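You operate a simulated robot arm through the tools that you are given. There is no shell and no other tool. Be economical: measure what you need, move in short steps, check, and stop when the job is done.

You are at the controls of a simulated two-armed robot. One attempt, no reset.

TASK
Stitch the diamonds design on the hooped towel at the single head.
Fine: switch the head off before you click the hoop on; pick the design on the small panel; head on, trace the outline, then start and wait till it ends.

The check looks at the end state, three seconds after you hand in, the way a careful person would. Anything else that was tipped, shoved, dropped, spilled or broken makes it a failure. Flat cloth is picked up by pressing the open fingertips on it (5 to 10 N) and closing them slowly along it; thin cloth reads only 2 to 8 mm in the jaws.

THE ROBOT
Two 6-joint arms with two-finger grippers on one trunk, on a base that drives. Base frame: it is fixed to the floor where the robot stands at the start and does not move with it; the origin is under the middle of the robot, x ahead of it, y to its left, z up; the surface under the hand at the start is at about z = 0.75. Lengths are in m, angles in rad, forces in N, time in s.
The left shoulder is at the start at [0.061, 0.143, 0.823], the right one opposite. With the tool pointing down near the work surface each hand reaches from about 0.3 to 0.72 m from the robot's upright axis, wherever it stands, measured 20 degrees to its own side. Places, roughly: hoop arms of the single head [0.7, -0.2, 1]; single head [0.8, -0.2, 1.3]; single machine [1.1, -0.2, 1]; small control panel [0.7, -0.5, 1.3]. Payload 2.45 kg a hand.
The TCP of each hand is the grasp point between the finger pads, 0.026 m short of the fingertips. In the tool frame z runs along the fingers and y along their closing line. Largest opening 0.096 m; the body of the gripper starts 0.069 m behind the TCP.
Orientation is that of the tool frame in the base frame, as a unit quaternion [w, x, y, z]. With the fingers straight down and closing along the base's y, the tool's x points along the base's -x, its y along +y and its z along -z.

THE INTERFACE
- The arms move only by the tool drive_tool. It takes "left_rows", "right_rows" or both (then of equal length, played together; a hand with none holds still); each is a list of rows, each a list of 7 numbers: the gripper command, from -1 (fully open) to 1 (shut), values between in proportion, then the shift along the tool's x, y, z in units of 20 mm (1.0 is 20 mm), then the turn, a rotation vector about the tool's x, y, z in units of 5 degrees (1.0 is 5 degrees). In form: [[jaw, x, y, z, ax, ay, az], ...]. A call has 1 to 20 rows; each row shifts and turns the commanded pose from where the row before left it, along the tool's axes as they then stand. A call with a number of a shift or a turn outside -1 to 1 is refused whole. Each row takes 0.2 s and may step no farther than 0.05 m and 0.15 rad from the row before; otherwise, or with a gripper value out of range, the whole call is refused. A pose out of reach is approached as far as the arm can. The call stops where the force on the tool passes 40 N (or 10 N more than at its start, if that is more) or the arm is blocked; 0.2 s more then pass. The fingers move at their own pace and stop on an object; they squeeze with about 40 N. The grip force told is the motor's: it shows also when the fingers shut on nothing. Time passes only in rows, and 0.2 s behind the last, so rows that do not move let the fingers close. The reply holds the time, the measured pose of the TCP, the force on the tool along the base axes, the opening and the grip force, in the units named above and with some noise, with the torque about the TCP (base axes, N m) and any sound that the robot's microphone picked up.
- Cameras (640 x 400 px; columns grow to the right, rows downward): "scene" is now at [0.1497, -0.04, 1.4612]; the picture's right is [-0.34, -0.94, 0.00], its down [-0.45, 0.16, -0.88] and it looks along [0.83, -0.30, -0.48] (base axes); focal length 214 px, centre (320, 200). "left" rides on the left gripper at [0.081, -0.003, -0.098] in its tool frame; the picture's right is [0.04, 1.00, 0.00], its down [-0.73, 0.03, -0.68] and it looks along [-0.68, 0.03, 0.73] (tool axes); focal length 256 px, centre (320, 200). "right" rides on the right gripper at [0.082, 0.003, -0.098] in its tool frame; the picture's right is [-0.04, 1.00, 0.00], its down [-0.73, -0.03, -0.68] and it looks along [-0.68, -0.03, 0.73] (tool axes); focal length 256 px, centre (320, 200). There is no depth. A picture from a camera that has moved, and an enlarged one, comes with that camera's place and axes in the base frame and with its lens. The place of the scene camera against the robot may be out by one fixed shift of up to 0.012 m in any direction.
- capture(camera): a new picture of that camera. The clock stands still meanwhile.
- raise_lower(by): slides the trunk up (or, below 0, down) by that many m; the arms and the scene camera ride with it, the base frame stays. It gives what a move gives, with no picture.
- drive_base(legs): drives the robot by 1 to 6 legs, each [ahead, turn to the left] in m and rad, along the robot's own axes; the way and the turn of a leg run together, so that a leg with both is an arc; at most 1.5 m and 3.142 rad a leg. The arms and the cameras ride along, it lands a little off, and it stops where it bumps. It gives what a move gives.
- pan_tilt(pan, tilt): turns the head with the scene camera to pan (to the left, within 1.501 rad either way) and tilt (down, from -0.506 to 1.204), counted from straight ahead of the robot. It gives what a move gives.
- enlarge(camera, box): a new picture of the part [left, top, right, bottom] of that camera's present view, enlarged. The clock stands still meanwhile.
- sign_off(): hands the job in; it is judged then, once.

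Work in short steps. Places have to be worked out from the pictures, the camera data and where the tool is seen: move nearer, look again, correct. Check each grasp and each placing, and mend what went wrong. You have 120 turns and 108 pictures in all, those below and enlarged ones among them. Open the grippers and draw the arms clear of the work before you hand the job in, unless the task says otherwise; then end with one line.

The tools are called after "Request:" as a command line: name --argument value ..., lists and objects as JSON in quotes. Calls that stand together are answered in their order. drive_tool: Moves the arms, as the interface text tells. Its arguments: {"type":"object","properties":{"left_rows":{"type":"array"},"right_rows":{"type":"array"}},"required":[]} The other tools are called the same way: raise_lower (by) slides the trunk up or down; drive_base (legs) drives the base; pan_tilt (pan, tilt) turns the head that bears the scene camera; capture (camera) takes a picture; enlarge (camera, box) takes an enlarged picture of a part of a camera's view; sign_off () hands the job in.

At the start:

```text
clock: 0.0
left_position: [0.5625, 0.053, 1.0]
left_ee_rot: [0.0, 0.001, 1.0, 0.0]
left_wrist_force: [0.4, -0.3, 0.4]
left_wrist_torque: [0.02, 0.0, -0.02]
left_gripper_width: 0.0961
left_gripper_force: 0.1
right_position: [0.4764, -0.3868, 1.1495]
right_ee_rot: [0.0, 0.0, 1.0, 0.0]
right_wrist_force: [-0.8, -0.6, 0.8]
right_wrist_torque: [0.03, 0.02, -0.04]
right_gripper_width: 0.0959
right_gripper_force: 0.1
trunk travel left (down, up): [-0.446, 0.144]
robot x, y, heading: [-0.0002, -0.0014, -0.002]
head pan, tilt: [-0.342, 0.499]
```

scene: 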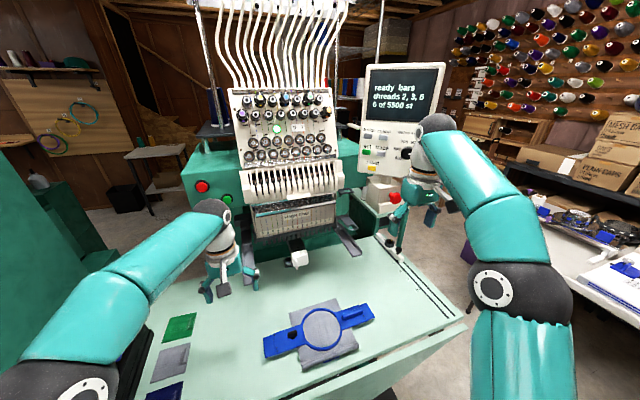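
right: 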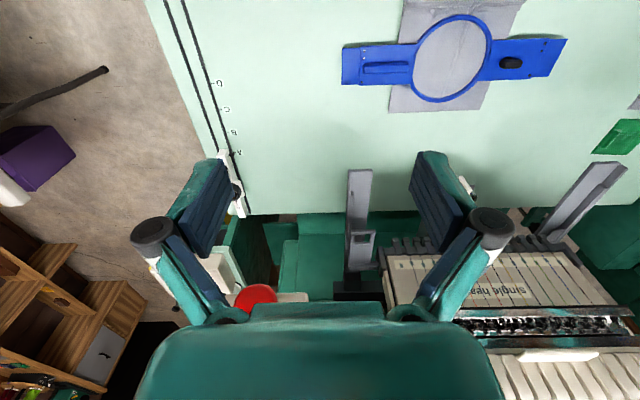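
left: 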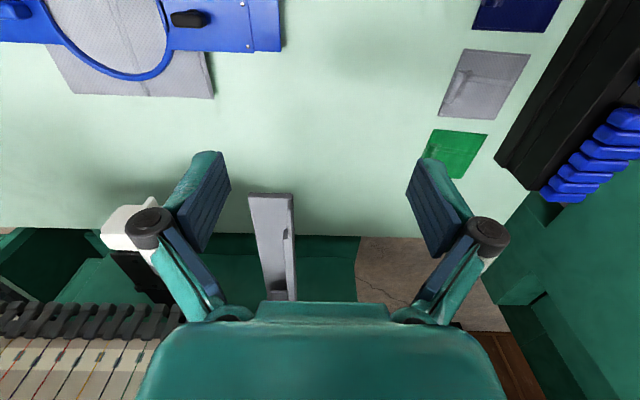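

I start by enlarging the panel, the head and the hoop to read the controls.

Request:
enlarge --camera "scene" --box '[340, 50, 480, 260]'

Request:
enlarge --camera "scene" --box '[180, 80, 380, 280]'

Request:
enlarge --camera "scene" --box '[140, 230, 460, 400]'

```text
1.90 times, centred on (410, 155) of scene
camera zoom: at [0.1497, -0.04, 1.4612], right [-0.34, -0.94, 0.0], down [-0.45, 0.16, -0.88], along [0.83, -0.3, -0.48], focal length 408 px, centre (149, 286)
```

zoom: 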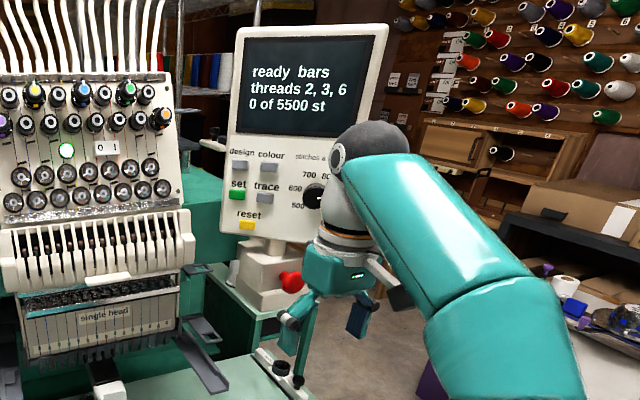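

```text
2.00 times, centred on (280, 180) of scene
camera zoom: at [0.1497, -0.04, 1.4612], right [-0.34, -0.94, 0.0], down [-0.45, 0.16, -0.88], along [0.83, -0.3, -0.48], focal length 429 px, centre (400, 240)
```

zoom: 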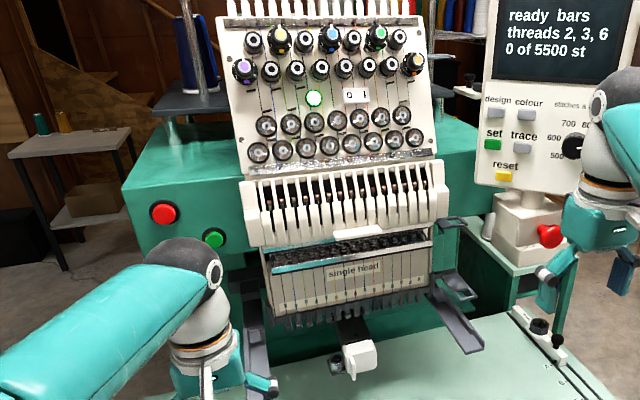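

```text
2.00 times, centred on (300, 315) of scene
camera zoom: at [0.1497, -0.04, 1.4612], right [-0.34, -0.94, 0.0], down [-0.45, 0.16, -0.88], along [0.83, -0.3, -0.48], focal length 429 px, centre (360, -30)
```

zoom: 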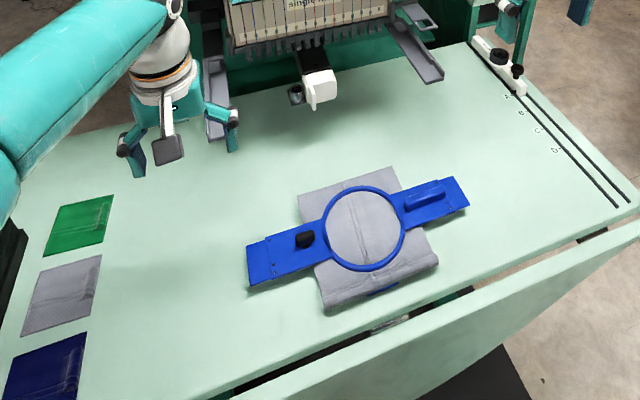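

Next I look closely at the hoop arms and the hoop through the wrist cameras.

Request:
enlarge --camera "right" --box '[200, 130, 640, 400]'

Request:
enlarge --camera "right" --box '[320, 0, 600, 130]'

Request:
enlarge --camera "scene" --box '[180, 160, 400, 300]'

Request:
enlarge --camera "scene" --box '[355, 60, 455, 180]'

```text
1.45 times, centred on (420, 265) of right
camera zoom: at [0.3947, -0.3831, 1.2477], right [0.04, 1.0, 0.0], down [0.73, -0.03, 0.68], along [0.68, -0.03, -0.73], focal length 372 px, centre (174, 106)
```

zoom: 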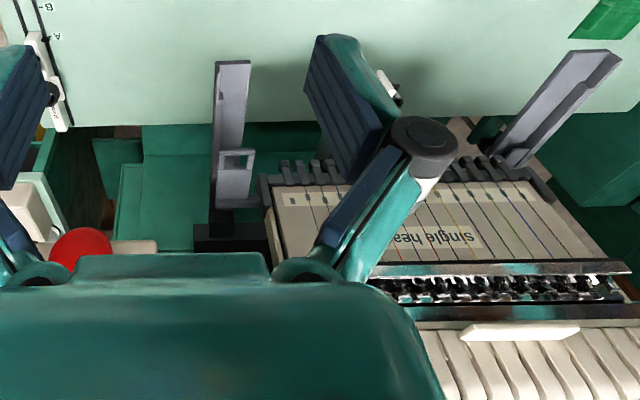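

```text
2.29 times, centred on (460, 65) of right
camera zoom: at [0.3947, -0.3831, 1.2477], right [0.04, 1.0, 0.0], down [0.73, -0.03, 0.68], along [0.68, -0.03, -0.73], focal length 585 px, centre (0, 509)
```

zoom: 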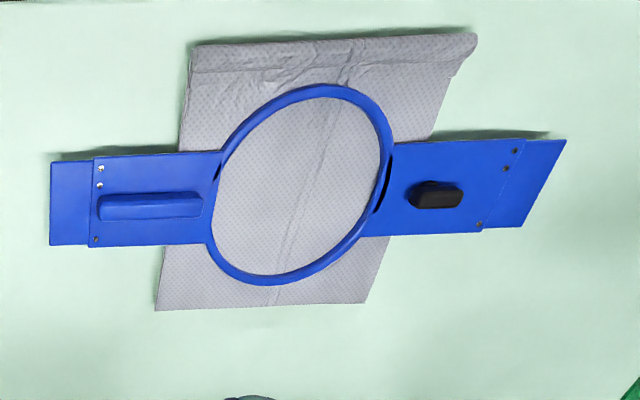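

```text
2.86 times, centred on (290, 230) of scene
camera zoom: at [0.1497, -0.04, 1.4612], right [-0.34, -0.94, 0.0], down [-0.45, 0.16, -0.88], along [0.83, -0.3, -0.48], focal length 613 px, centre (406, 114)
```

zoom: 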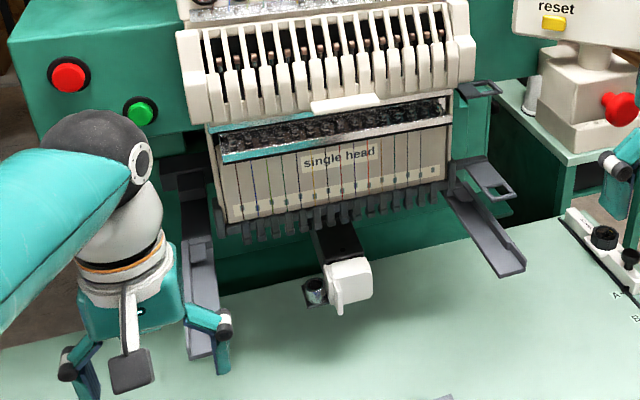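

```text
3.33 times, centred on (405, 120) of scene
camera zoom: at [0.1497, -0.04, 1.4612], right [-0.34, -0.94, 0.0], down [-0.45, 0.16, -0.88], along [0.83, -0.3, -0.48], focal length 715 px, centre (37, 467)
```

zoom: 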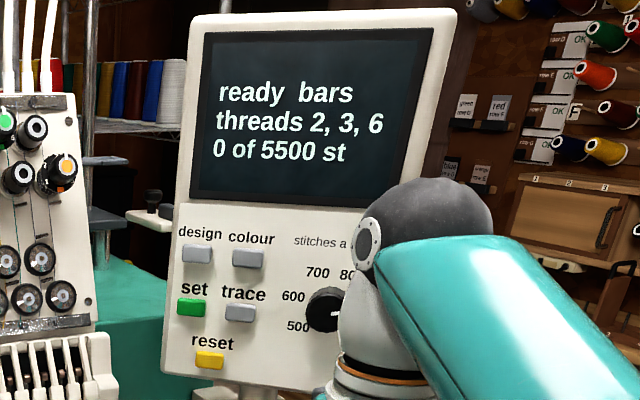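

The grey arms end at about [0.62,-0.335,0.955] and [0.62,0.015,0.955]. The hoop is 0.354 m long and centred near [0.54,-0.19], so it suits them. I tilt both hands back to view the panel, the head switch and the arms from the front.

Request:
drive_tool --right_rows '[[-1, 1, 0, 0, 0, -1, 0], [-1, 1, 0, 0, 0, -1, 0], [-1, 1, 0, 0, 0, -1, 0], [-1, 1, 0, 0, 0, -1, 0], [-1, 0, 0, 0, 0, -1, 0], [-1, 0, 0, 0, 0, -1, 0], [-1, 0, 0, 0, 0, -1, 0], [-1, 0, 0, 0, 0, -1, 0]]' --left_rows '[[-1, 1, 0, -1, 0, 0, 0], [-1, 1, 0, -1, 0, 0, 0], [-1, 1, 0, -1, 0, 0, 0], [-1, 1, 0, -1, 0, 0, 0], [-1, 0, 0, 0, 0, -1, 0], [-1, 0, 0, 0, 0, -1, 0], [-1, 0, 0, 0, 0, -1, 0], [-1, 0, 0, 0, 0, -1, 0]]'

Request:
capture --camera "right"

Request:
capture --camera "left"

Request:
capture --camera "scene"

```text
clock: 1.8
left_position: [0.4814, 0.052, 1.0803]
left_ee_rot: [0.174, 0.0, 0.985, -0.001]
left_wrist_force: [0.1, 0.5, -0.9]
left_wrist_torque: [0.02, -0.04, -0.01]
left_gripper_width: 0.0959
left_gripper_force: 0.0
right_position: [0.3961, -0.3856, 1.1406]
right_ee_rot: [0.343, 0.0, 0.939, 0.0]
right_wrist_force: [0.3, 0.2, 0.0]
right_wrist_torque: [-0.01, 0.02, 0.03]
right_gripper_width: 0.0961
right_gripper_force: 0.0
trunk travel left (down, up): [-0.446, 0.144]
robot x, y, heading: [-0.0013, 0.0006, -0.002]
head pan, tilt: [-0.342, 0.499]
```

```text
97 pictures are left
camera right: at [0.2708, -0.3827, 1.1622], right [0.03, 1.0, 0.03], down [0.12, -0.03, 0.99], along [0.99, -0.03, -0.12], focal length 256 px, centre (320, 200)
```

right: 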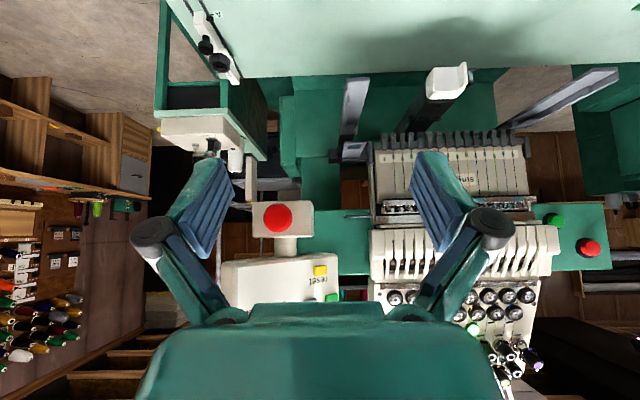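

```text
96 pictures are left
camera left: at [0.37, 0.0494, 1.1448], right [-0.04, 1.0, -0.02], down [0.46, 0.03, 0.89], along [0.89, 0.03, -0.46], focal length 256 px, centre (320, 200)
```

left: 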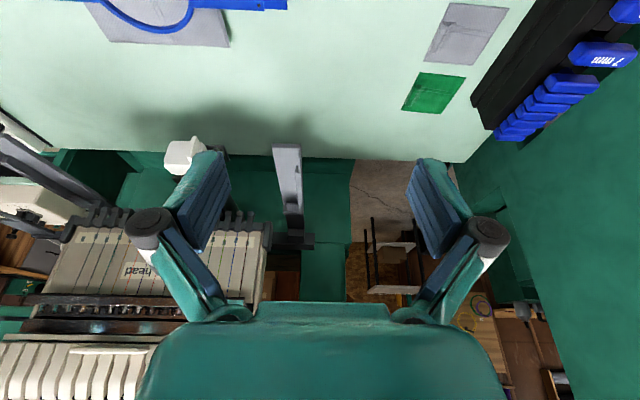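

```text
95 pictures are left
camera scene: at [0.1483, -0.0398, 1.4614], right [-0.34, -0.94, 0.0], down [-0.45, 0.16, -0.88], along [0.83, -0.3, -0.48], focal length 214 px, centre (320, 200)
```

scene: 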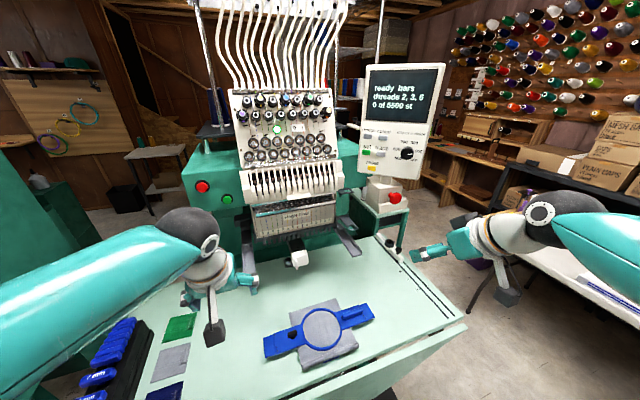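

The view is clear now. I zoom on the panel, the head switch and the blue rack.

Request:
enlarge --camera "scene" --box '[350, 115, 440, 215]'

Request:
enlarge --camera "scene" --box '[225, 85, 345, 165]'

Request:
enlarge --camera "left" --box '[380, 0, 640, 160]'

Request:
enlarge --camera "right" --box '[300, 50, 620, 250]'

Request:
enlarge --camera "left" --box '[0, 120, 350, 340]'

```text
4.00 times, centred on (395, 165) of scene
camera zoom: at [0.1483, -0.0398, 1.4614], right [-0.34, -0.94, 0.0], down [-0.45, 0.16, -0.88], along [0.83, -0.3, -0.48], focal length 858 px, centre (20, 340)
```

zoom: 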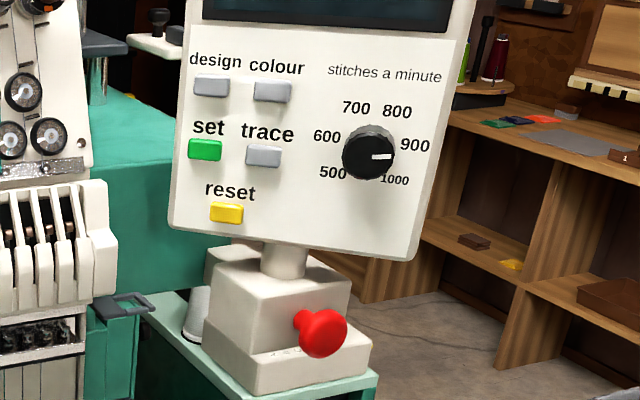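

```text
5.00 times, centred on (285, 125) of scene
camera zoom: at [0.1483, -0.0398, 1.4614], right [-0.34, -0.94, 0.0], down [-0.45, 0.16, -0.88], along [0.83, -0.3, -0.48], focal length 1072 px, centre (495, 575)
```

zoom: 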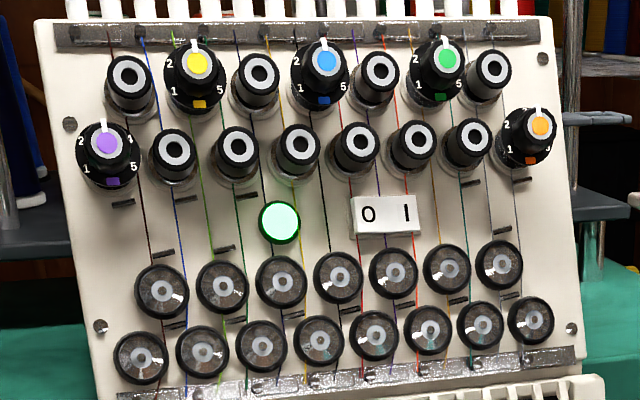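

```text
2.46 times, centred on (510, 80) of left
camera zoom: at [0.37, 0.0494, 1.1448], right [-0.04, 1.0, -0.02], down [0.46, 0.03, 0.89], along [0.89, 0.03, -0.46], focal length 630 px, centre (-148, 495)
```

zoom: 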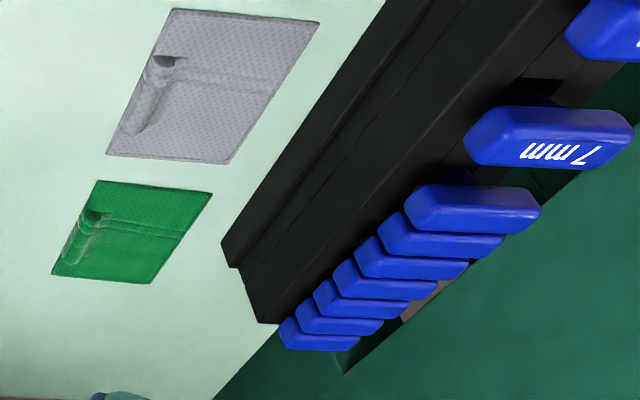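

```text
2.00 times, centred on (460, 150) of right
camera zoom: at [0.2708, -0.3827, 1.1622], right [0.03, 1.0, 0.03], down [0.12, -0.03, 0.99], along [0.99, -0.03, -0.12], focal length 512 px, centre (40, 300)
```

zoom: 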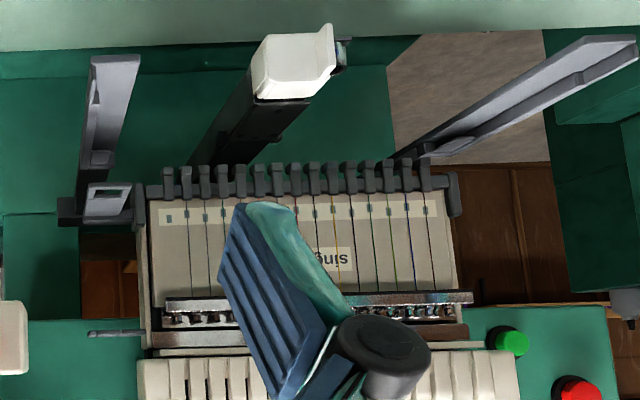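

```text
1.82 times, centred on (175, 230) of left
camera zoom: at [0.37, 0.0494, 1.1448], right [-0.04, 1.0, -0.02], down [0.46, 0.03, 0.89], along [0.89, 0.03, -0.46], focal length 465 px, centre (584, 146)
```

zoom: 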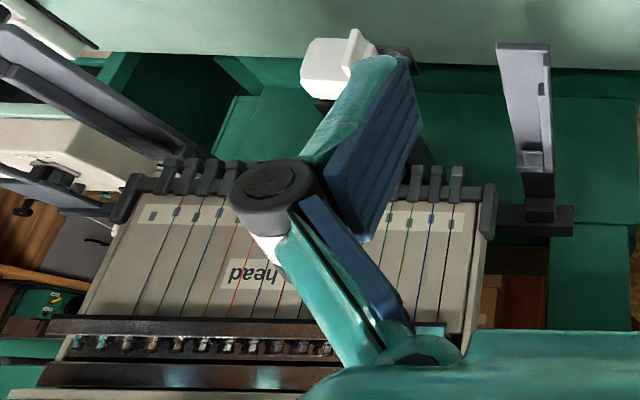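

The geometry so far:
- The 0|1 rocker sits at about [0.75,-0.19,1.35].
- The reset button is at about [0.678,-0.398,1.23].
- The needle feet are at about x 0.69, z 1.01.

I raise the trunk and turn the right hand level with its jaw shut, to use it as a poker.

Request:
raise_lower --by 0.12

Request:
drive_tool --right_rows '[[1, 0, 0, 0, 0, -1, 0], [1, 0, 0, 0, 0, -1, 0], [1, 0, 0, 0, 0, -1, 0], [1, 0, 0, 0, 0, -1, 0], [1, 0, 0, 0, 0, -1, 0], [1, 0, 0, 0, 0, -1, 0], [1, 0, 0, 0, 0, -1, 0], [1, 0, 0, 0, 0, -1, 0], [1, 0, 0, 0, 0, -1, 0], [1, 0, 0, 0, 0, -1, 0], [1, -0.5, 1, 0, 0, 0, 0], [1, -0.5, 1, 0, 0, 0, 0], [1, -0.5, 1, 0, 0, 0, 0], [1, -0.5, 1, 0, 0, 0, 0], [1, -0.5, 1, 0, 0, 0, 0], [1, -0.5, 1, 0, 0, 0, 0], [1, -0.5, 1, 0, 0, 0, 0], [1, -0.5, 1, 0, 0, 0, 0], [1, -0.5, 1, 0, 0, 0, 0]]'

Request:
capture --camera "scene"

Request:
capture --camera "right"

```text
clock: 3.3
left_position: [0.4833, 0.0522, 1.2012]
left_ee_rot: [0.174, 0.001, 0.985, -0.001]
left_wrist_force: [0.3, 0.4, -0.4]
left_wrist_torque: [0.01, -0.02, -0.02]
left_gripper_width: 0.0962
left_gripper_force: 0.2
right_position: [0.3962, -0.3864, 1.2615]
right_ee_rot: [0.342, 0.001, 0.94, -0.001]
right_wrist_force: [-0.6, -0.1, -0.8]
right_wrist_torque: [-0.05, 0.01, -0.05]
right_gripper_width: 0.096
right_gripper_force: 0.0
trunk travel left (down, up): [-0.566, 0.024]
robot x, y, heading: [0.0004, 0.0017, 0.003]
head pan, tilt: [-0.342, 0.499]
```

```text
clock: 7.3
left_position: [0.4826, 0.0537, 1.2001]
left_ee_rot: [0.173, 0.002, 0.985, -0.001]
left_wrist_force: [0.4, -0.7, 0.5]
left_wrist_torque: [0.01, -0.02, 0.01]
left_gripper_width: 0.0959
left_gripper_force: 0.1
right_position: [0.3968, -0.2967, 1.3059]
right_ee_rot: [0.707, -0.001, 0.707, 0.0]
right_wrist_force: [-0.2, -1.0, 0.0]
right_wrist_torque: [0.01, -0.01, 0.02]
right_gripper_width: 0.0001
right_gripper_force: 28.1
right hand out of reach, approached as far as the arm can: row 15, 16, 17, 18, 19
trunk travel left (down, up): [-0.566, 0.024]
robot x, y, heading: [0.0006, -0.0026, -0.001]
head pan, tilt: [-0.342, 0.499]
```

```text
89 pictures are left
camera scene: at [0.1491, -0.04, 1.5812], right [-0.34, -0.94, 0.0], down [-0.45, 0.16, -0.88], along [0.83, -0.3, -0.48], focal length 214 px, centre (320, 200)
```

scene: 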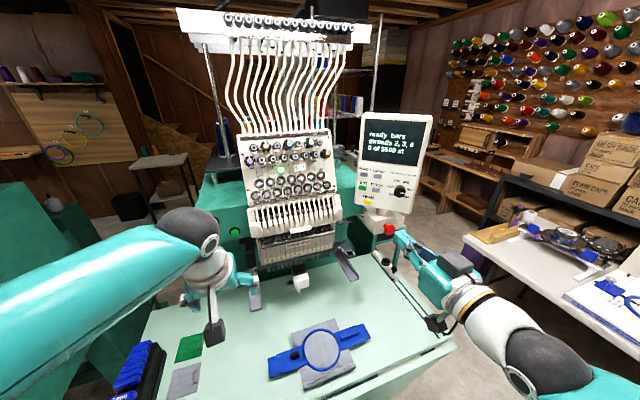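

```text
88 pictures are left
camera right: at [0.2987, -0.2935, 1.2231], right [0.0, 1.0, 0.04], down [-0.68, -0.03, 0.73], along [0.73, -0.03, 0.68], focal length 256 px, centre (320, 200)
```

right: 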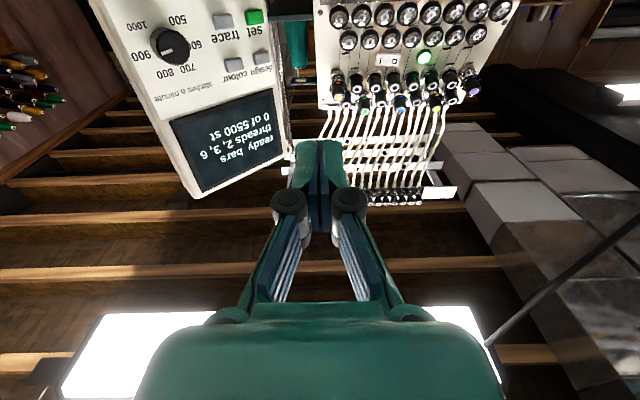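

The rocker triangulates to about [0.737,-0.191,1.34], and '0' is the left half at y of about -0.181. I move the right hand forward to stand off in front of it.

Request:
drive_tool --right_rows '[[1, 0, 0, 1, 0, 0, 0], [1, 0, 0, 1, 0, 0, 0], [1, 0, 0, 1, 0, 0, 0], [1, 0, 0, 1, 0, 0, 0], [1, 0, 0, 1, 0, 0, 0], [1, 0, 0, 1, 0, 0, 0], [1, 0, 0, 1, 0, 0, 0], [1, 0.4, 1, 1, 0, 0, 0], [1, 0, 0.3, 1, 0, 0, 0], [1, 0, 0, 1, 0, 0, 0]]'

Request:
capture --camera "right"

Request:
capture --camera "scene"

```text
clock: 9.5
left_position: [0.4829, 0.0525, 1.1988]
left_ee_rot: [0.173, 0.0, 0.985, -0.001]
left_wrist_force: [-0.3, 0.4, 0.2]
left_wrist_torque: [0.0, 0.03, -0.01]
left_gripper_width: 0.0957
left_gripper_force: 0.0
right_position: [0.5798, -0.3462, 1.3096]
right_ee_rot: [0.706, -0.002, 0.708, 0.003]
right_wrist_force: [0.0, -0.1, 0.0]
right_wrist_torque: [-0.03, -0.01, 0.01]
right_gripper_width: 0.0
right_gripper_force: 28.9
right hand out of reach, approached as far as the arm can: row 1, 2, 3, 4, 5, 6, 7, 8, 9
trunk travel left (down, up): [-0.566, 0.024]
robot x, y, heading: [-0.0026, 0.0039, 0.002]
head pan, tilt: [-0.342, 0.499]
```

```text
87 pictures are left
camera right: at [0.4817, -0.3421, 1.2273], right [-0.01, 1.0, 0.04], down [-0.68, -0.04, 0.73], along [0.74, -0.02, 0.68], focal length 256 px, centre (320, 200)
```

right: 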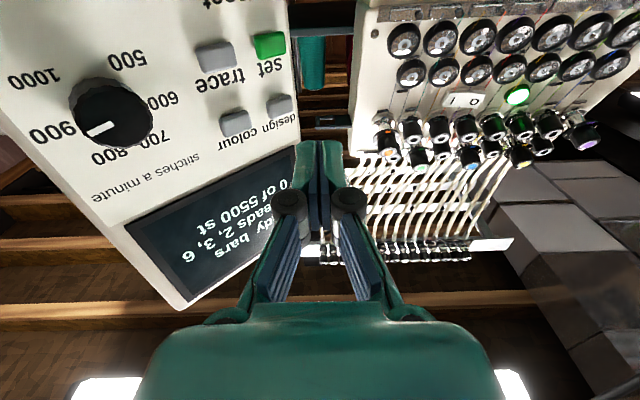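

```text
86 pictures are left
camera scene: at [0.1504, -0.0401, 1.5811], right [-0.34, -0.94, 0.0], down [-0.45, 0.16, -0.88], along [0.83, -0.3, -0.48], focal length 214 px, centre (320, 200)
```

scene: 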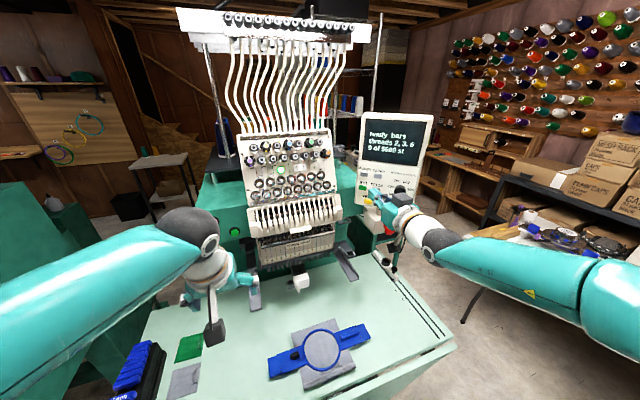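

The panel faces back and to the left, with a normal of about (-0.6,0.8). I let the hand settle and read its pose.

Request:
drive_tool --right_rows '[[1, 0, 0, 0, 0, 0, 0], [1, 0, 0, 0, 0, 0, 0]]'

Request:
enlarge --camera "right" --box '[220, 0, 540, 200]'

```text
clock: 10.1
left_position: [0.482, 0.0522, 1.2003]
left_ee_rot: [0.174, 0.001, 0.985, -0.002]
left_wrist_force: [-0.1, -0.1, -0.2]
left_wrist_torque: [-0.01, 0.0, 0.0]
left_gripper_width: 0.096
left_gripper_force: 0.0
right_position: [0.5787, -0.3458, 1.3098]
right_ee_rot: [0.706, -0.001, 0.708, 0.003]
right_wrist_force: [0.0, 0.0, 0.6]
right_wrist_torque: [-0.01, -0.02, 0.02]
right_gripper_width: 0.0
right_gripper_force: 28.1
trunk travel left (down, up): [-0.566, 0.024]
robot x, y, heading: [-0.0007, -0.0017, 0.001]
head pan, tilt: [-0.342, 0.499]
```

```text
2.00 times, centred on (380, 100) of right
camera zoom: at [0.4806, -0.3421, 1.2277], right [-0.01, 1.0, 0.04], down [-0.68, -0.04, 0.73], along [0.74, -0.02, 0.68], focal length 512 px, centre (200, 400)
```

zoom: 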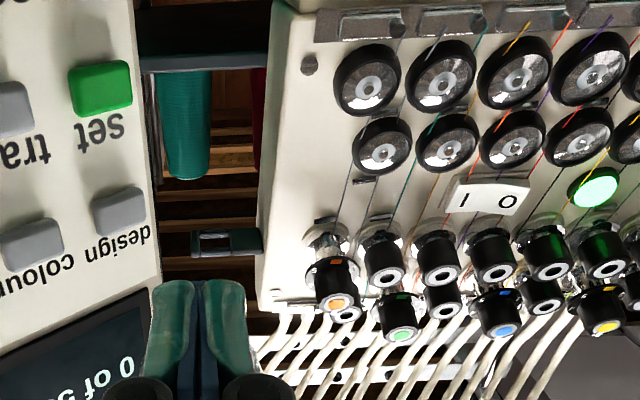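

The measured pose is the true one. I shift left to y -0.185 and up to z 1.335, staying 0.13 m in front of the rocker.

Request:
drive_tool --right_rows '[[1, -0.3, 1, 0, 0, 0, 0], [1, -0.3, 1, 0, 0, 0, 0], [1, -0.3, 1, 0, 0, 0, 0], [1, -0.35, 1, 0, 0, 0, 0], [1, 0, 1, 0, 0, 0, 0], [1, 0, 1, 0, 0, 0, 0], [1, 0, 1, 0, 0, 0, 0], [1, 0, 1, 0, 0, 0, 0]]'

Request:
enlarge --camera "right" --box '[200, 50, 440, 200]'

Request:
enlarge --camera "scene" --box '[220, 120, 440, 260]'

```text
clock: 11.9
left_position: [0.4823, 0.0526, 1.1998]
left_ee_rot: [0.173, 0.002, 0.985, -0.001]
left_wrist_force: [0.4, -0.3, 0.3]
left_wrist_torque: [0.0, 0.02, 0.01]
left_gripper_width: 0.0961
left_gripper_force: 0.2
right_position: [0.569, -0.3347, 1.3506]
right_ee_rot: [0.706, -0.002, 0.708, 0.005]
right_wrist_force: [-0.9, 0.5, -0.2]
right_wrist_torque: [0.02, 0.02, 0.03]
right_gripper_width: 0.0
right_gripper_force: 28.5
right hand out of reach, approached as far as the arm can: row 1, 2, 3, 4, 5, 6, 7, 8
trunk travel left (down, up): [-0.566, 0.024]
robot x, y, heading: [-0.0016, 0.0027, -0.002]
head pan, tilt: [-0.342, 0.499]
```

```text
2.67 times, centred on (320, 125) of right
camera zoom: at [0.4709, -0.3315, 1.2678], right [-0.01, 1.0, 0.04], down [-0.68, -0.04, 0.73], along [0.74, -0.02, 0.68], focal length 683 px, centre (320, 400)
```

zoom: 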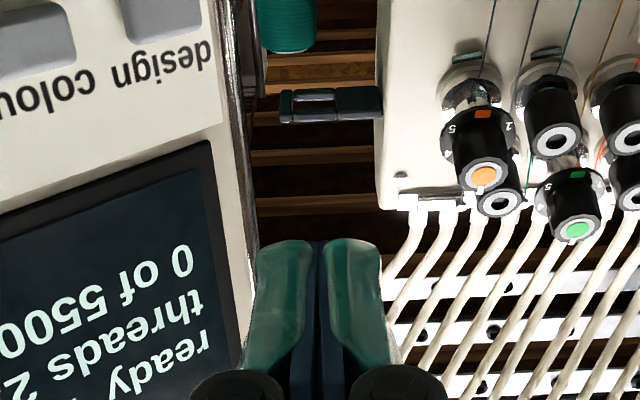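

```text
2.86 times, centred on (330, 190) of scene
camera zoom: at [0.1493, -0.0399, 1.5812], right [-0.34, -0.94, 0.0], down [-0.45, 0.16, -0.88], along [0.83, -0.3, -0.48], focal length 613 px, centre (291, 229)
```

zoom: 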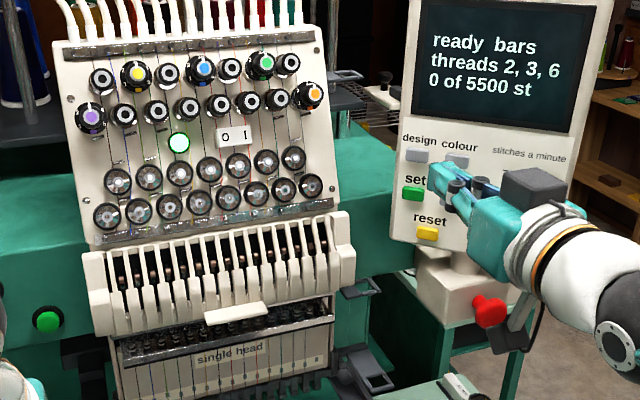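

The hand cannot shift left while pointing straight ahead. I yaw the tool 35° to the left so the wrist can stay out to the right.

Request:
drive_tool --right_rows '[[1, 0, 0, 0, -1, 0, 0], [1, 0, 0, 0, -1, 0, 0], [1, 0, 0, 0, -1, 0, 0], [1, 0, 0, 0, -1, 0, 0], [1, 0, 0, 0, -1, 0, 0], [1, 0, 0, 0, -1, 0, 0], [1, 0, 0, 0, -1, 0, 0]]'

```text
clock: 13.5
left_position: [0.4829, 0.0521, 1.1994]
left_ee_rot: [0.173, 0.0, 0.985, -0.001]
left_wrist_force: [0.3, 0.3, 0.3]
left_wrist_torque: [0.01, -0.01, -0.03]
left_gripper_width: 0.0958
left_gripper_force: 0.0
right_position: [0.5688, -0.3344, 1.3489]
right_ee_rot: [0.674, -0.212, 0.675, 0.214]
right_wrist_force: [0.3, -0.5, 0.0]
right_wrist_torque: [-0.01, 0.02, 0.02]
right_gripper_width: 0.0
right_gripper_force: 28.4
trunk travel left (down, up): [-0.566, 0.024]
robot x, y, heading: [-0.001, 0.0028, -0.0]
head pan, tilt: [-0.342, 0.499]
```

The yaw went in. I advance along the new pointing direction to 0.08 m short of the '0' side.

Request:
drive_tool --right_rows '[[1, 0.25, 0.4, 1, 0, 0, 0], [1, 0.25, 0.4, 1, 0, 0, 0], [1, 0.2, 0.4, 1, 0, 0, 0], [1, 0, 0.05, 1, 0, 0, 0], [1, 0, 0, 1, 0, 0, 0], [1, 0, 0, 0.8, 0, 0, 0]]'

Request:
enlarge --camera "right" --box '[200, 0, 520, 200]'

Request:
enlarge --camera "scene" --box '[220, 120, 400, 240]'

```text
clock: 14.9
left_position: [0.4833, 0.0525, 1.1992]
left_ee_rot: [0.174, 0.001, 0.985, -0.001]
left_wrist_force: [-0.5, -0.2, -0.3]
left_wrist_torque: [0.01, -0.01, -0.01]
left_gripper_width: 0.096
left_gripper_force: 0.0
right_position: [0.6507, -0.2473, 1.3355]
right_ee_rot: [0.674, -0.212, 0.675, 0.214]
right_wrist_force: [0.3, 0.4, 0.9]
right_wrist_torque: [0.02, 0.03, -0.02]
right_gripper_width: 0.0001
right_gripper_force: 28.8
trunk travel left (down, up): [-0.566, 0.024]
robot x, y, heading: [-0.0018, 0.001, 0.001]
head pan, tilt: [-0.342, 0.499]
```

```text
2.00 times, centred on (360, 100) of right
camera zoom: at [0.568, -0.3008, 1.2536], right [-0.57, 0.82, 0.04], down [-0.54, -0.41, 0.73], along [0.62, 0.4, 0.68], focal length 512 px, centre (240, 400)
```

zoom: 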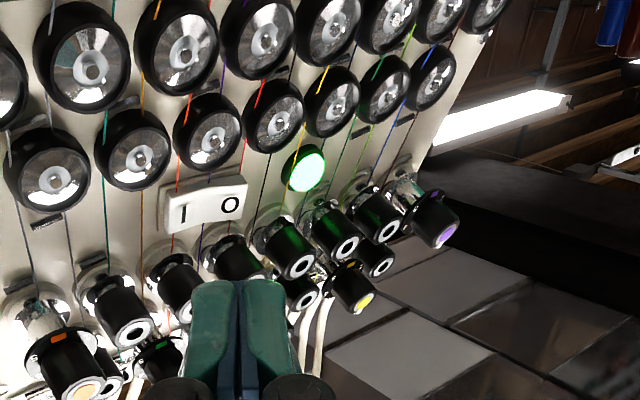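

```text
3.33 times, centred on (310, 180) of scene
camera zoom: at [0.1502, -0.0399, 1.5811], right [-0.34, -0.94, 0.0], down [-0.45, 0.16, -0.88], along [0.83, -0.3, -0.48], focal length 715 px, centre (353, 267)
```

zoom: 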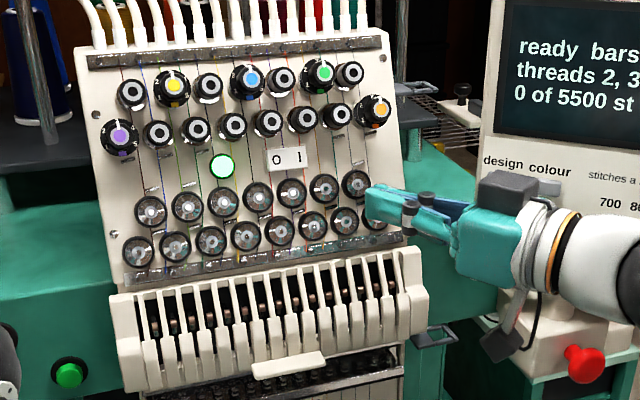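

The '0' refines to [0.747,-0.185,1.34] and the line of advance passes through it. I go in, with small last steps.

Request:
drive_tool --right_rows '[[1, -0.2, 0, 1, 0, 0, 0], [1, 0, 0, 1, 0, 0, 0], [1, 0, 0, 1, 0, 0, 0], [1, 0, 0, 0.7, 0, 0, 0]]'

Request:
enlarge --camera "right" --box '[200, 0, 520, 200]'

Request:
enlarge --camera "scene" --box '[250, 140, 340, 200]'

```text
clock: 15.9
left_position: [0.4824, 0.0525, 1.2004]
left_ee_rot: [0.174, 0.002, 0.985, -0.002]
left_wrist_force: [-0.6, -0.1, -0.5]
left_wrist_torque: [0.0, 0.01, 0.0]
left_gripper_width: 0.0964
left_gripper_force: 0.0
right_position: [0.7108, -0.2045, 1.3405]
right_ee_rot: [0.674, -0.212, 0.675, 0.213]
right_wrist_force: [0.4, -0.6, 0.6]
right_wrist_torque: [0.01, 0.04, 0.0]
right_gripper_width: 0.0
right_gripper_force: 28.4
trunk travel left (down, up): [-0.566, 0.024]
robot x, y, heading: [0.0007, -0.0012, 0.0]
head pan, tilt: [-0.342, 0.499]
```

```text
2.00 times, centred on (360, 100) of right
camera zoom: at [0.6283, -0.2576, 1.2575], right [-0.57, 0.82, 0.04], down [-0.54, -0.41, 0.73], along [0.62, 0.4, 0.68], focal length 512 px, centre (240, 400)
```

zoom: 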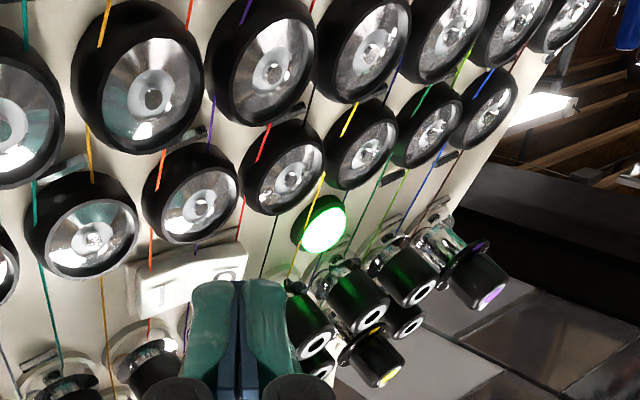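

```text
6.67 times, centred on (295, 170) of scene
camera zoom: at [0.15, -0.0399, 1.5812], right [-0.34, -0.94, 0.0], down [-0.45, 0.16, -0.88], along [0.83, -0.3, -0.48], focal length 1430 px, centre (487, 400)
```

zoom: 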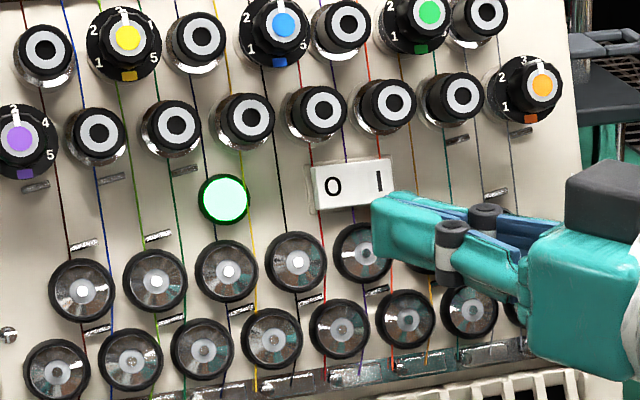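

In the scene view the tip is about 1 cm low relative to the '0'. I raise it by 9 mm, shift it slightly left, and then advance in small steps.

Request:
drive_tool --right_rows '[[1, -0.45, 0.2, 0, 0, 0, 0], [1, 0, 0, 0.3, 0, 0, 0], [1, 0, 0, 0.3, 0, 0, 0], [1, 0, 0, 0.2, 0, 0, 0]]'

Request:
enlarge --camera "scene" --box '[250, 140, 340, 200]'

```text
clock: 16.9
left_position: [0.4829, 0.0521, 1.2005]
left_ee_rot: [0.174, 0.001, 0.985, -0.001]
left_wrist_force: [0.1, -0.2, 0.0]
left_wrist_torque: [0.02, -0.01, 0.01]
left_gripper_width: 0.096
left_gripper_force: 0.0
right_position: [0.7218, -0.1907, 1.349]
right_ee_rot: [0.674, -0.212, 0.675, 0.213]
right_wrist_force: [-0.2, 0.4, 0.0]
right_wrist_torque: [0.03, -0.01, 0.0]
right_gripper_width: 0.0002
right_gripper_force: 28.7
trunk travel left (down, up): [-0.566, 0.024]
robot x, y, heading: [-0.0004, -0.0003, 0.0]
head pan, tilt: [-0.342, 0.499]
```

```text
6.67 times, centred on (295, 170) of scene
camera zoom: at [0.1499, -0.04, 1.5812], right [-0.34, -0.94, 0.0], down [-0.45, 0.16, -0.88], along [0.83, -0.3, -0.48], focal length 1430 px, centre (487, 400)
```

zoom: 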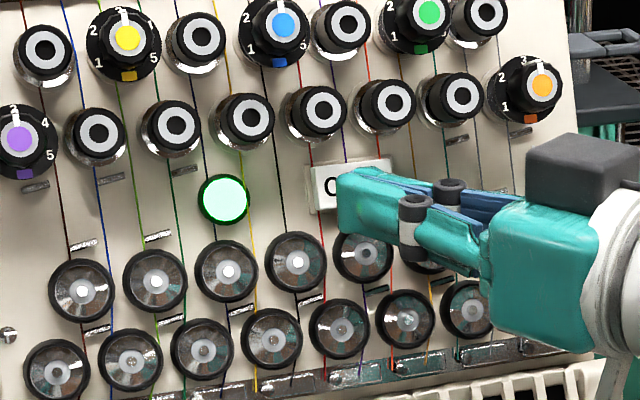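

There is no contact yet and the tip is nearly over the '0'. I raise another 4 mm and advance to contact.

Request:
drive_tool --right_rows '[[1, -0.2, 0, 0.15, 0, 0, 0], [1, 0, 0, 0.15, 0, 0, 0], [1, 0, 0, 0.15, 0, 0, 0], [1, 0, 0, 0.15, 0, 0, 0]]'

Request:
enlarge --camera "scene" --box '[250, 140, 340, 200]'

```text
clock: 17.9
left_position: [0.4836, 0.0522, 1.2005]
left_ee_rot: [0.173, 0.001, 0.985, -0.001]
left_wrist_force: [0.0, 0.2, -0.3]
left_wrist_torque: [0.01, -0.02, -0.01]
left_gripper_width: 0.0961
left_gripper_force: 0.1
right_position: [0.7315, -0.1845, 1.3525]
right_ee_rot: [0.675, -0.212, 0.675, 0.212]
right_wrist_force: [0.0, 0.5, 0.0]
right_wrist_torque: [-0.01, -0.01, 0.02]
right_gripper_width: 0.0
right_gripper_force: 28.0
trunk travel left (down, up): [-0.566, 0.024]
robot x, y, heading: [-0.0026, -0.002, -0.003]
head pan, tilt: [-0.342, 0.499]
```

```text
6.67 times, centred on (295, 170) of scene
camera zoom: at [0.1498, -0.0399, 1.5812], right [-0.34, -0.94, 0.0], down [-0.45, 0.16, -0.88], along [0.83, -0.3, -0.48], focal length 1430 px, centre (487, 400)
```

zoom: 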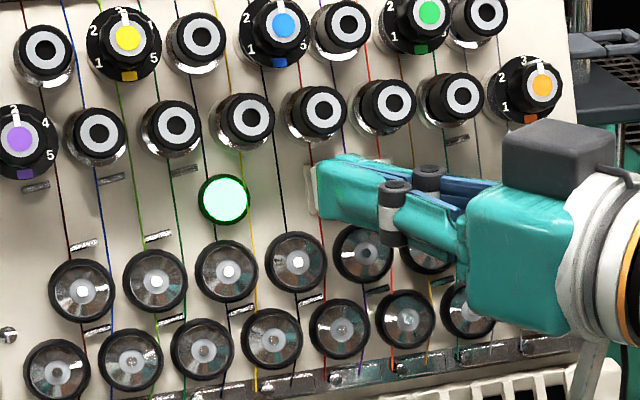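

The tip covers the '0'. I continue straight along +x, a little to the right, until contact.

Request:
drive_tool --right_rows '[[1, 0, -0.25, 0.1, 0, 0, 0], [1, 0, -0.12, 0.17, 0, 0, 0], [1, 0, -0.12, 0.17, 0, 0, 0], [1, 0, -0.12, 0.17, 0, 0, 0]]'

Request:
enlarge --camera "scene" --box '[250, 140, 340, 200]'

```text
clock: 18.9
left_position: [0.4759, 0.0521, 1.2031]
left_ee_rot: [0.176, 0.001, 0.984, -0.001]
left_wrist_force: [0.0, 0.8, -0.2]
left_wrist_torque: [0.06, 0.01, -0.01]
left_gripper_width: 0.0962
left_gripper_force: 0.1
right_position: [0.7378, -0.188, 1.3583]
right_ee_rot: [0.676, -0.215, 0.672, 0.214]
right_wrist_force: [-39.3, 1.7, -6.3]
right_wrist_torque: [0.0, 0.58, 0.29]
right_gripper_width: 0.0
right_gripper_force: 28.0
trunk travel left (down, up): [-0.566, 0.024]
robot x, y, heading: [-0.0012, -0.0014, -0.003]
head pan, tilt: [-0.342, 0.499]
```

```text
6.67 times, centred on (295, 170) of scene
camera zoom: at [0.1404, -0.0398, 1.582], right [-0.34, -0.94, 0.0], down [-0.45, 0.16, -0.88], along [0.83, -0.3, -0.47], focal length 1430 px, centre (487, 400)
```

zoom: 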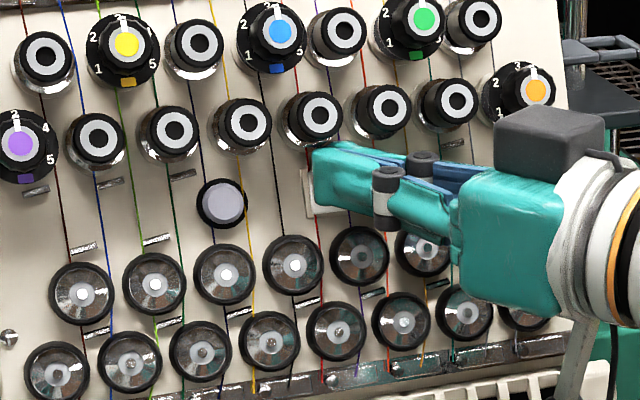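

The lamp is dark, so the head is off. I back the right hand out and then go for the hoop.

Request:
drive_tool --right_rows '[[1, 0, 0, -1, 0, 0, 0], [1, 0, 0, -1, 0, 0, 0], [1, 0, 0, -1, 0, 0, 0], [1, 0, 0, -1, 0, 0, 0], [1, 0, 0, -1, 0, 0, 0], [1, 0, 0, -1, 0, 0, 0], [1, 0, 0, -1, 0, 0, 0], [1, 0, 0, -1, 0, 0, 0], [1, 0, 0, 0, 1, 0, 0], [1, 0, 0, 0, 1, 0, 0], [1, 0, 0, 0, 1, 0, 0], [1, 0, 0, 0, 1, 0, 0], [1, 0, 0, 0, 1, 0, 0], [1, 0, 0, 0, 1, 0, 0], [1, 0, 0, 0, 1, 0, 0]]'

Request:
raise_lower --by -0.12

Request:
capture --camera "scene"

```text
clock: 22.1
left_position: [0.481, 0.0525, 1.1993]
left_ee_rot: [0.173, 0.001, 0.985, -0.002]
left_wrist_force: [-0.1, -0.8, 0.4]
left_wrist_torque: [0.0, 0.03, 0.01]
left_gripper_width: 0.0957
left_gripper_force: 0.0
right_position: [0.6173, -0.2871, 1.355]
right_ee_rot: [0.705, -0.033, 0.708, 0.035]
right_wrist_force: [-0.8, -0.8, 0.2]
right_wrist_torque: [0.03, 0.02, 0.02]
right_gripper_width: 0.0
right_gripper_force: 29.0
right hand out of reach, approached as far as the arm can: row 14, 15
trunk travel left (down, up): [-0.566, 0.024]
robot x, y, heading: [0.0017, -0.0036, 0.004]
head pan, tilt: [-0.342, 0.499]
```

```text
clock: 23.6
left_position: [0.4819, 0.0515, 1.0794]
left_ee_rot: [0.173, 0.001, 0.985, -0.001]
left_wrist_force: [-0.1, -0.3, 0.0]
left_wrist_torque: [0.02, 0.04, -0.01]
left_gripper_width: 0.0961
left_gripper_force: 0.1
right_position: [0.6169, -0.2882, 1.2353]
right_ee_rot: [0.706, -0.034, 0.707, 0.036]
right_wrist_force: [0.6, -0.3, -0.6]
right_wrist_torque: [0.02, -0.01, 0.02]
right_gripper_width: 0.0
right_gripper_force: 27.9
trunk travel left (down, up): [-0.446, 0.144]
robot x, y, heading: [0.0021, 0.0001, 0.001]
head pan, tilt: [-0.342, 0.499]
```

```text
75 pictures are left
camera scene: at [0.1492, -0.0399, 1.4613], right [-0.34, -0.94, 0.0], down [-0.45, 0.16, -0.88], along [0.83, -0.3, -0.48], focal length 214 px, centre (320, 200)
```

scene: 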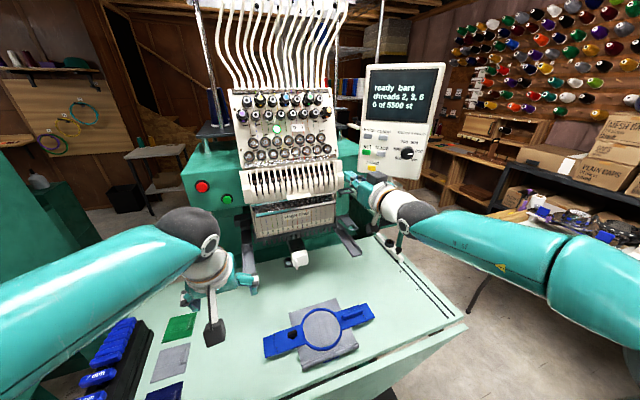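

The lamp looks green again in this small view, so I zoom to check it.

Request:
enlarge --camera "scene" --box '[240, 100, 330, 160]'

```text
6.67 times, centred on (285, 130) of scene
camera zoom: at [0.1492, -0.0399, 1.4613], right [-0.34, -0.94, 0.0], down [-0.45, 0.16, -0.88], along [0.83, -0.3, -0.48], focal length 1430 px, centre (553, 667)
```

zoom: 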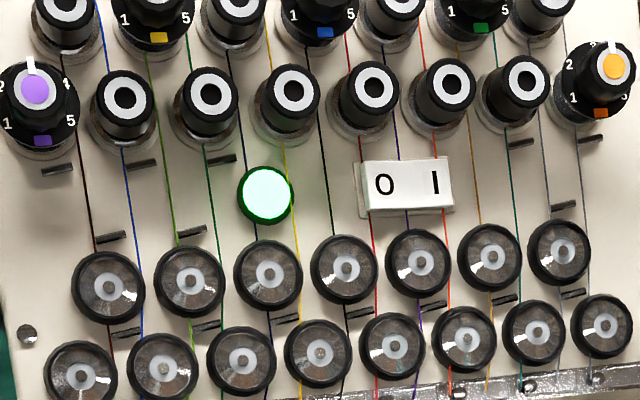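

The lamp is lit again. I withdrew diagonally, so I probably dragged across the '1' side. I go back to press '0' again and will withdraw straight out this time.

Request:
raise_lower --by 0.12

Request:
drive_tool --right_rows '[[1, 0, 0, 0, -1, 0, 0], [1, 0, 0, 0, -1, 0, 0], [1, 0, 0, 0, -1, 0, 0], [1, 0, 0, 0, -1, 0, 0], [1, 0, 0, 0, -1, 0, 0], [1, 0, 0, 0, -1, 0, 0], [1, 0, 0.9, 1, 0, 0, 0], [1, 0, 0.9, 1, 0, 0, 0], [1, 0, 0, 1, 0, 0, 0], [1, 0, 0, 1, 0, 0, 0], [1, 0, 0, 1, 0, 0, 0], [1, 0, 0, 0.8, 0, 0, 0], [1, 0, 0, 0, 0, 0, 0]]'

Request:
enlarge --camera "scene" --box '[250, 140, 340, 200]'

```text
clock: 25.1
left_position: [0.4822, 0.0512, 1.2001]
left_ee_rot: [0.174, 0.001, 0.985, -0.001]
left_wrist_force: [0.5, -0.1, -0.7]
left_wrist_torque: [-0.01, -0.04, 0.02]
left_gripper_width: 0.0958
left_gripper_force: 0.1
right_position: [0.6167, -0.2888, 1.3548]
right_ee_rot: [0.705, -0.031, 0.708, 0.034]
right_wrist_force: [-0.2, -0.5, 0.1]
right_wrist_torque: [0.01, -0.03, -0.04]
right_gripper_width: 0.0001
right_gripper_force: 28.5
trunk travel left (down, up): [-0.566, 0.024]
robot x, y, heading: [0.0021, 0.0027, -0.0]
head pan, tilt: [-0.342, 0.499]
```

```text
clock: 27.9
left_position: [0.4818, 0.0524, 1.2004]
left_ee_rot: [0.174, 0.001, 0.985, 0.0]
left_wrist_force: [-0.6, -0.5, -0.3]
left_wrist_torque: [0.02, -0.02, 0.0]
left_gripper_width: 0.0959
left_gripper_force: 0.0
right_position: [0.6905, -0.1914, 1.3549]
right_ee_rot: [0.673, -0.214, 0.674, 0.217]
right_wrist_force: [-0.2, 1.1, 0.5]
right_wrist_torque: [0.0, 0.01, 0.0]
right_gripper_width: 0.0
right_gripper_force: 27.9
trunk travel left (down, up): [-0.566, 0.024]
robot x, y, heading: [-0.0018, -0.0, -0.004]
head pan, tilt: [-0.342, 0.499]
```

```text
6.67 times, centred on (295, 170) of scene
camera zoom: at [0.1492, -0.0401, 1.5812], right [-0.34, -0.94, 0.0], down [-0.45, 0.16, -0.88], along [0.83, -0.3, -0.48], focal length 1430 px, centre (487, 400)
```

zoom: 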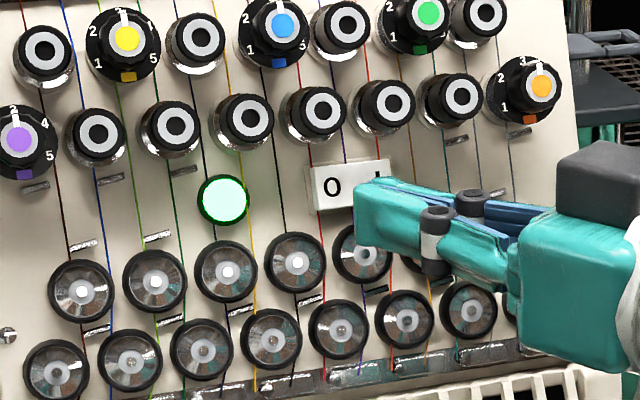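

I advance straight along +x to press gently.

Request:
drive_tool --right_rows '[[1, 0, -0.3, 0.6, 0, 0, 0], [1, 0, -0.3, 0.6, 0, 0, 0], [1, 0, -0.3, 0.6, 0, 0, 0], [1, 0, -0.083, 0.12, 0, 0, 0], [1, 0, -0.083, 0.12, 0, 0, 0]]'

Request:
enlarge --camera "scene" --box '[250, 140, 340, 200]'

```text
clock: 29.1
left_position: [0.4819, 0.0521, 1.2004]
left_ee_rot: [0.174, 0.001, 0.985, -0.002]
left_wrist_force: [0.0, 0.0, 0.8]
left_wrist_torque: [0.02, -0.02, 0.02]
left_gripper_width: 0.0962
left_gripper_force: 0.0
right_position: [0.736, -0.1855, 1.3553]
right_ee_rot: [0.673, -0.215, 0.674, 0.216]
right_wrist_force: [-2.3, -0.6, -0.1]
right_wrist_torque: [-0.03, 0.03, 0.04]
right_gripper_width: 0.0
right_gripper_force: 28.7
trunk travel left (down, up): [-0.566, 0.024]
robot x, y, heading: [-0.001, -0.0001, 0.006]
head pan, tilt: [-0.342, 0.499]
```

```text
6.67 times, centred on (295, 170) of scene
camera zoom: at [0.1492, -0.0399, 1.5812], right [-0.34, -0.94, 0.0], down [-0.45, 0.16, -0.88], along [0.83, -0.3, -0.48], focal length 1430 px, centre (487, 400)
```

zoom: 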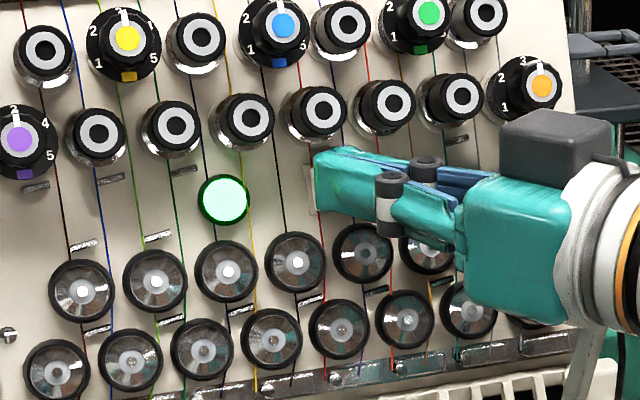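

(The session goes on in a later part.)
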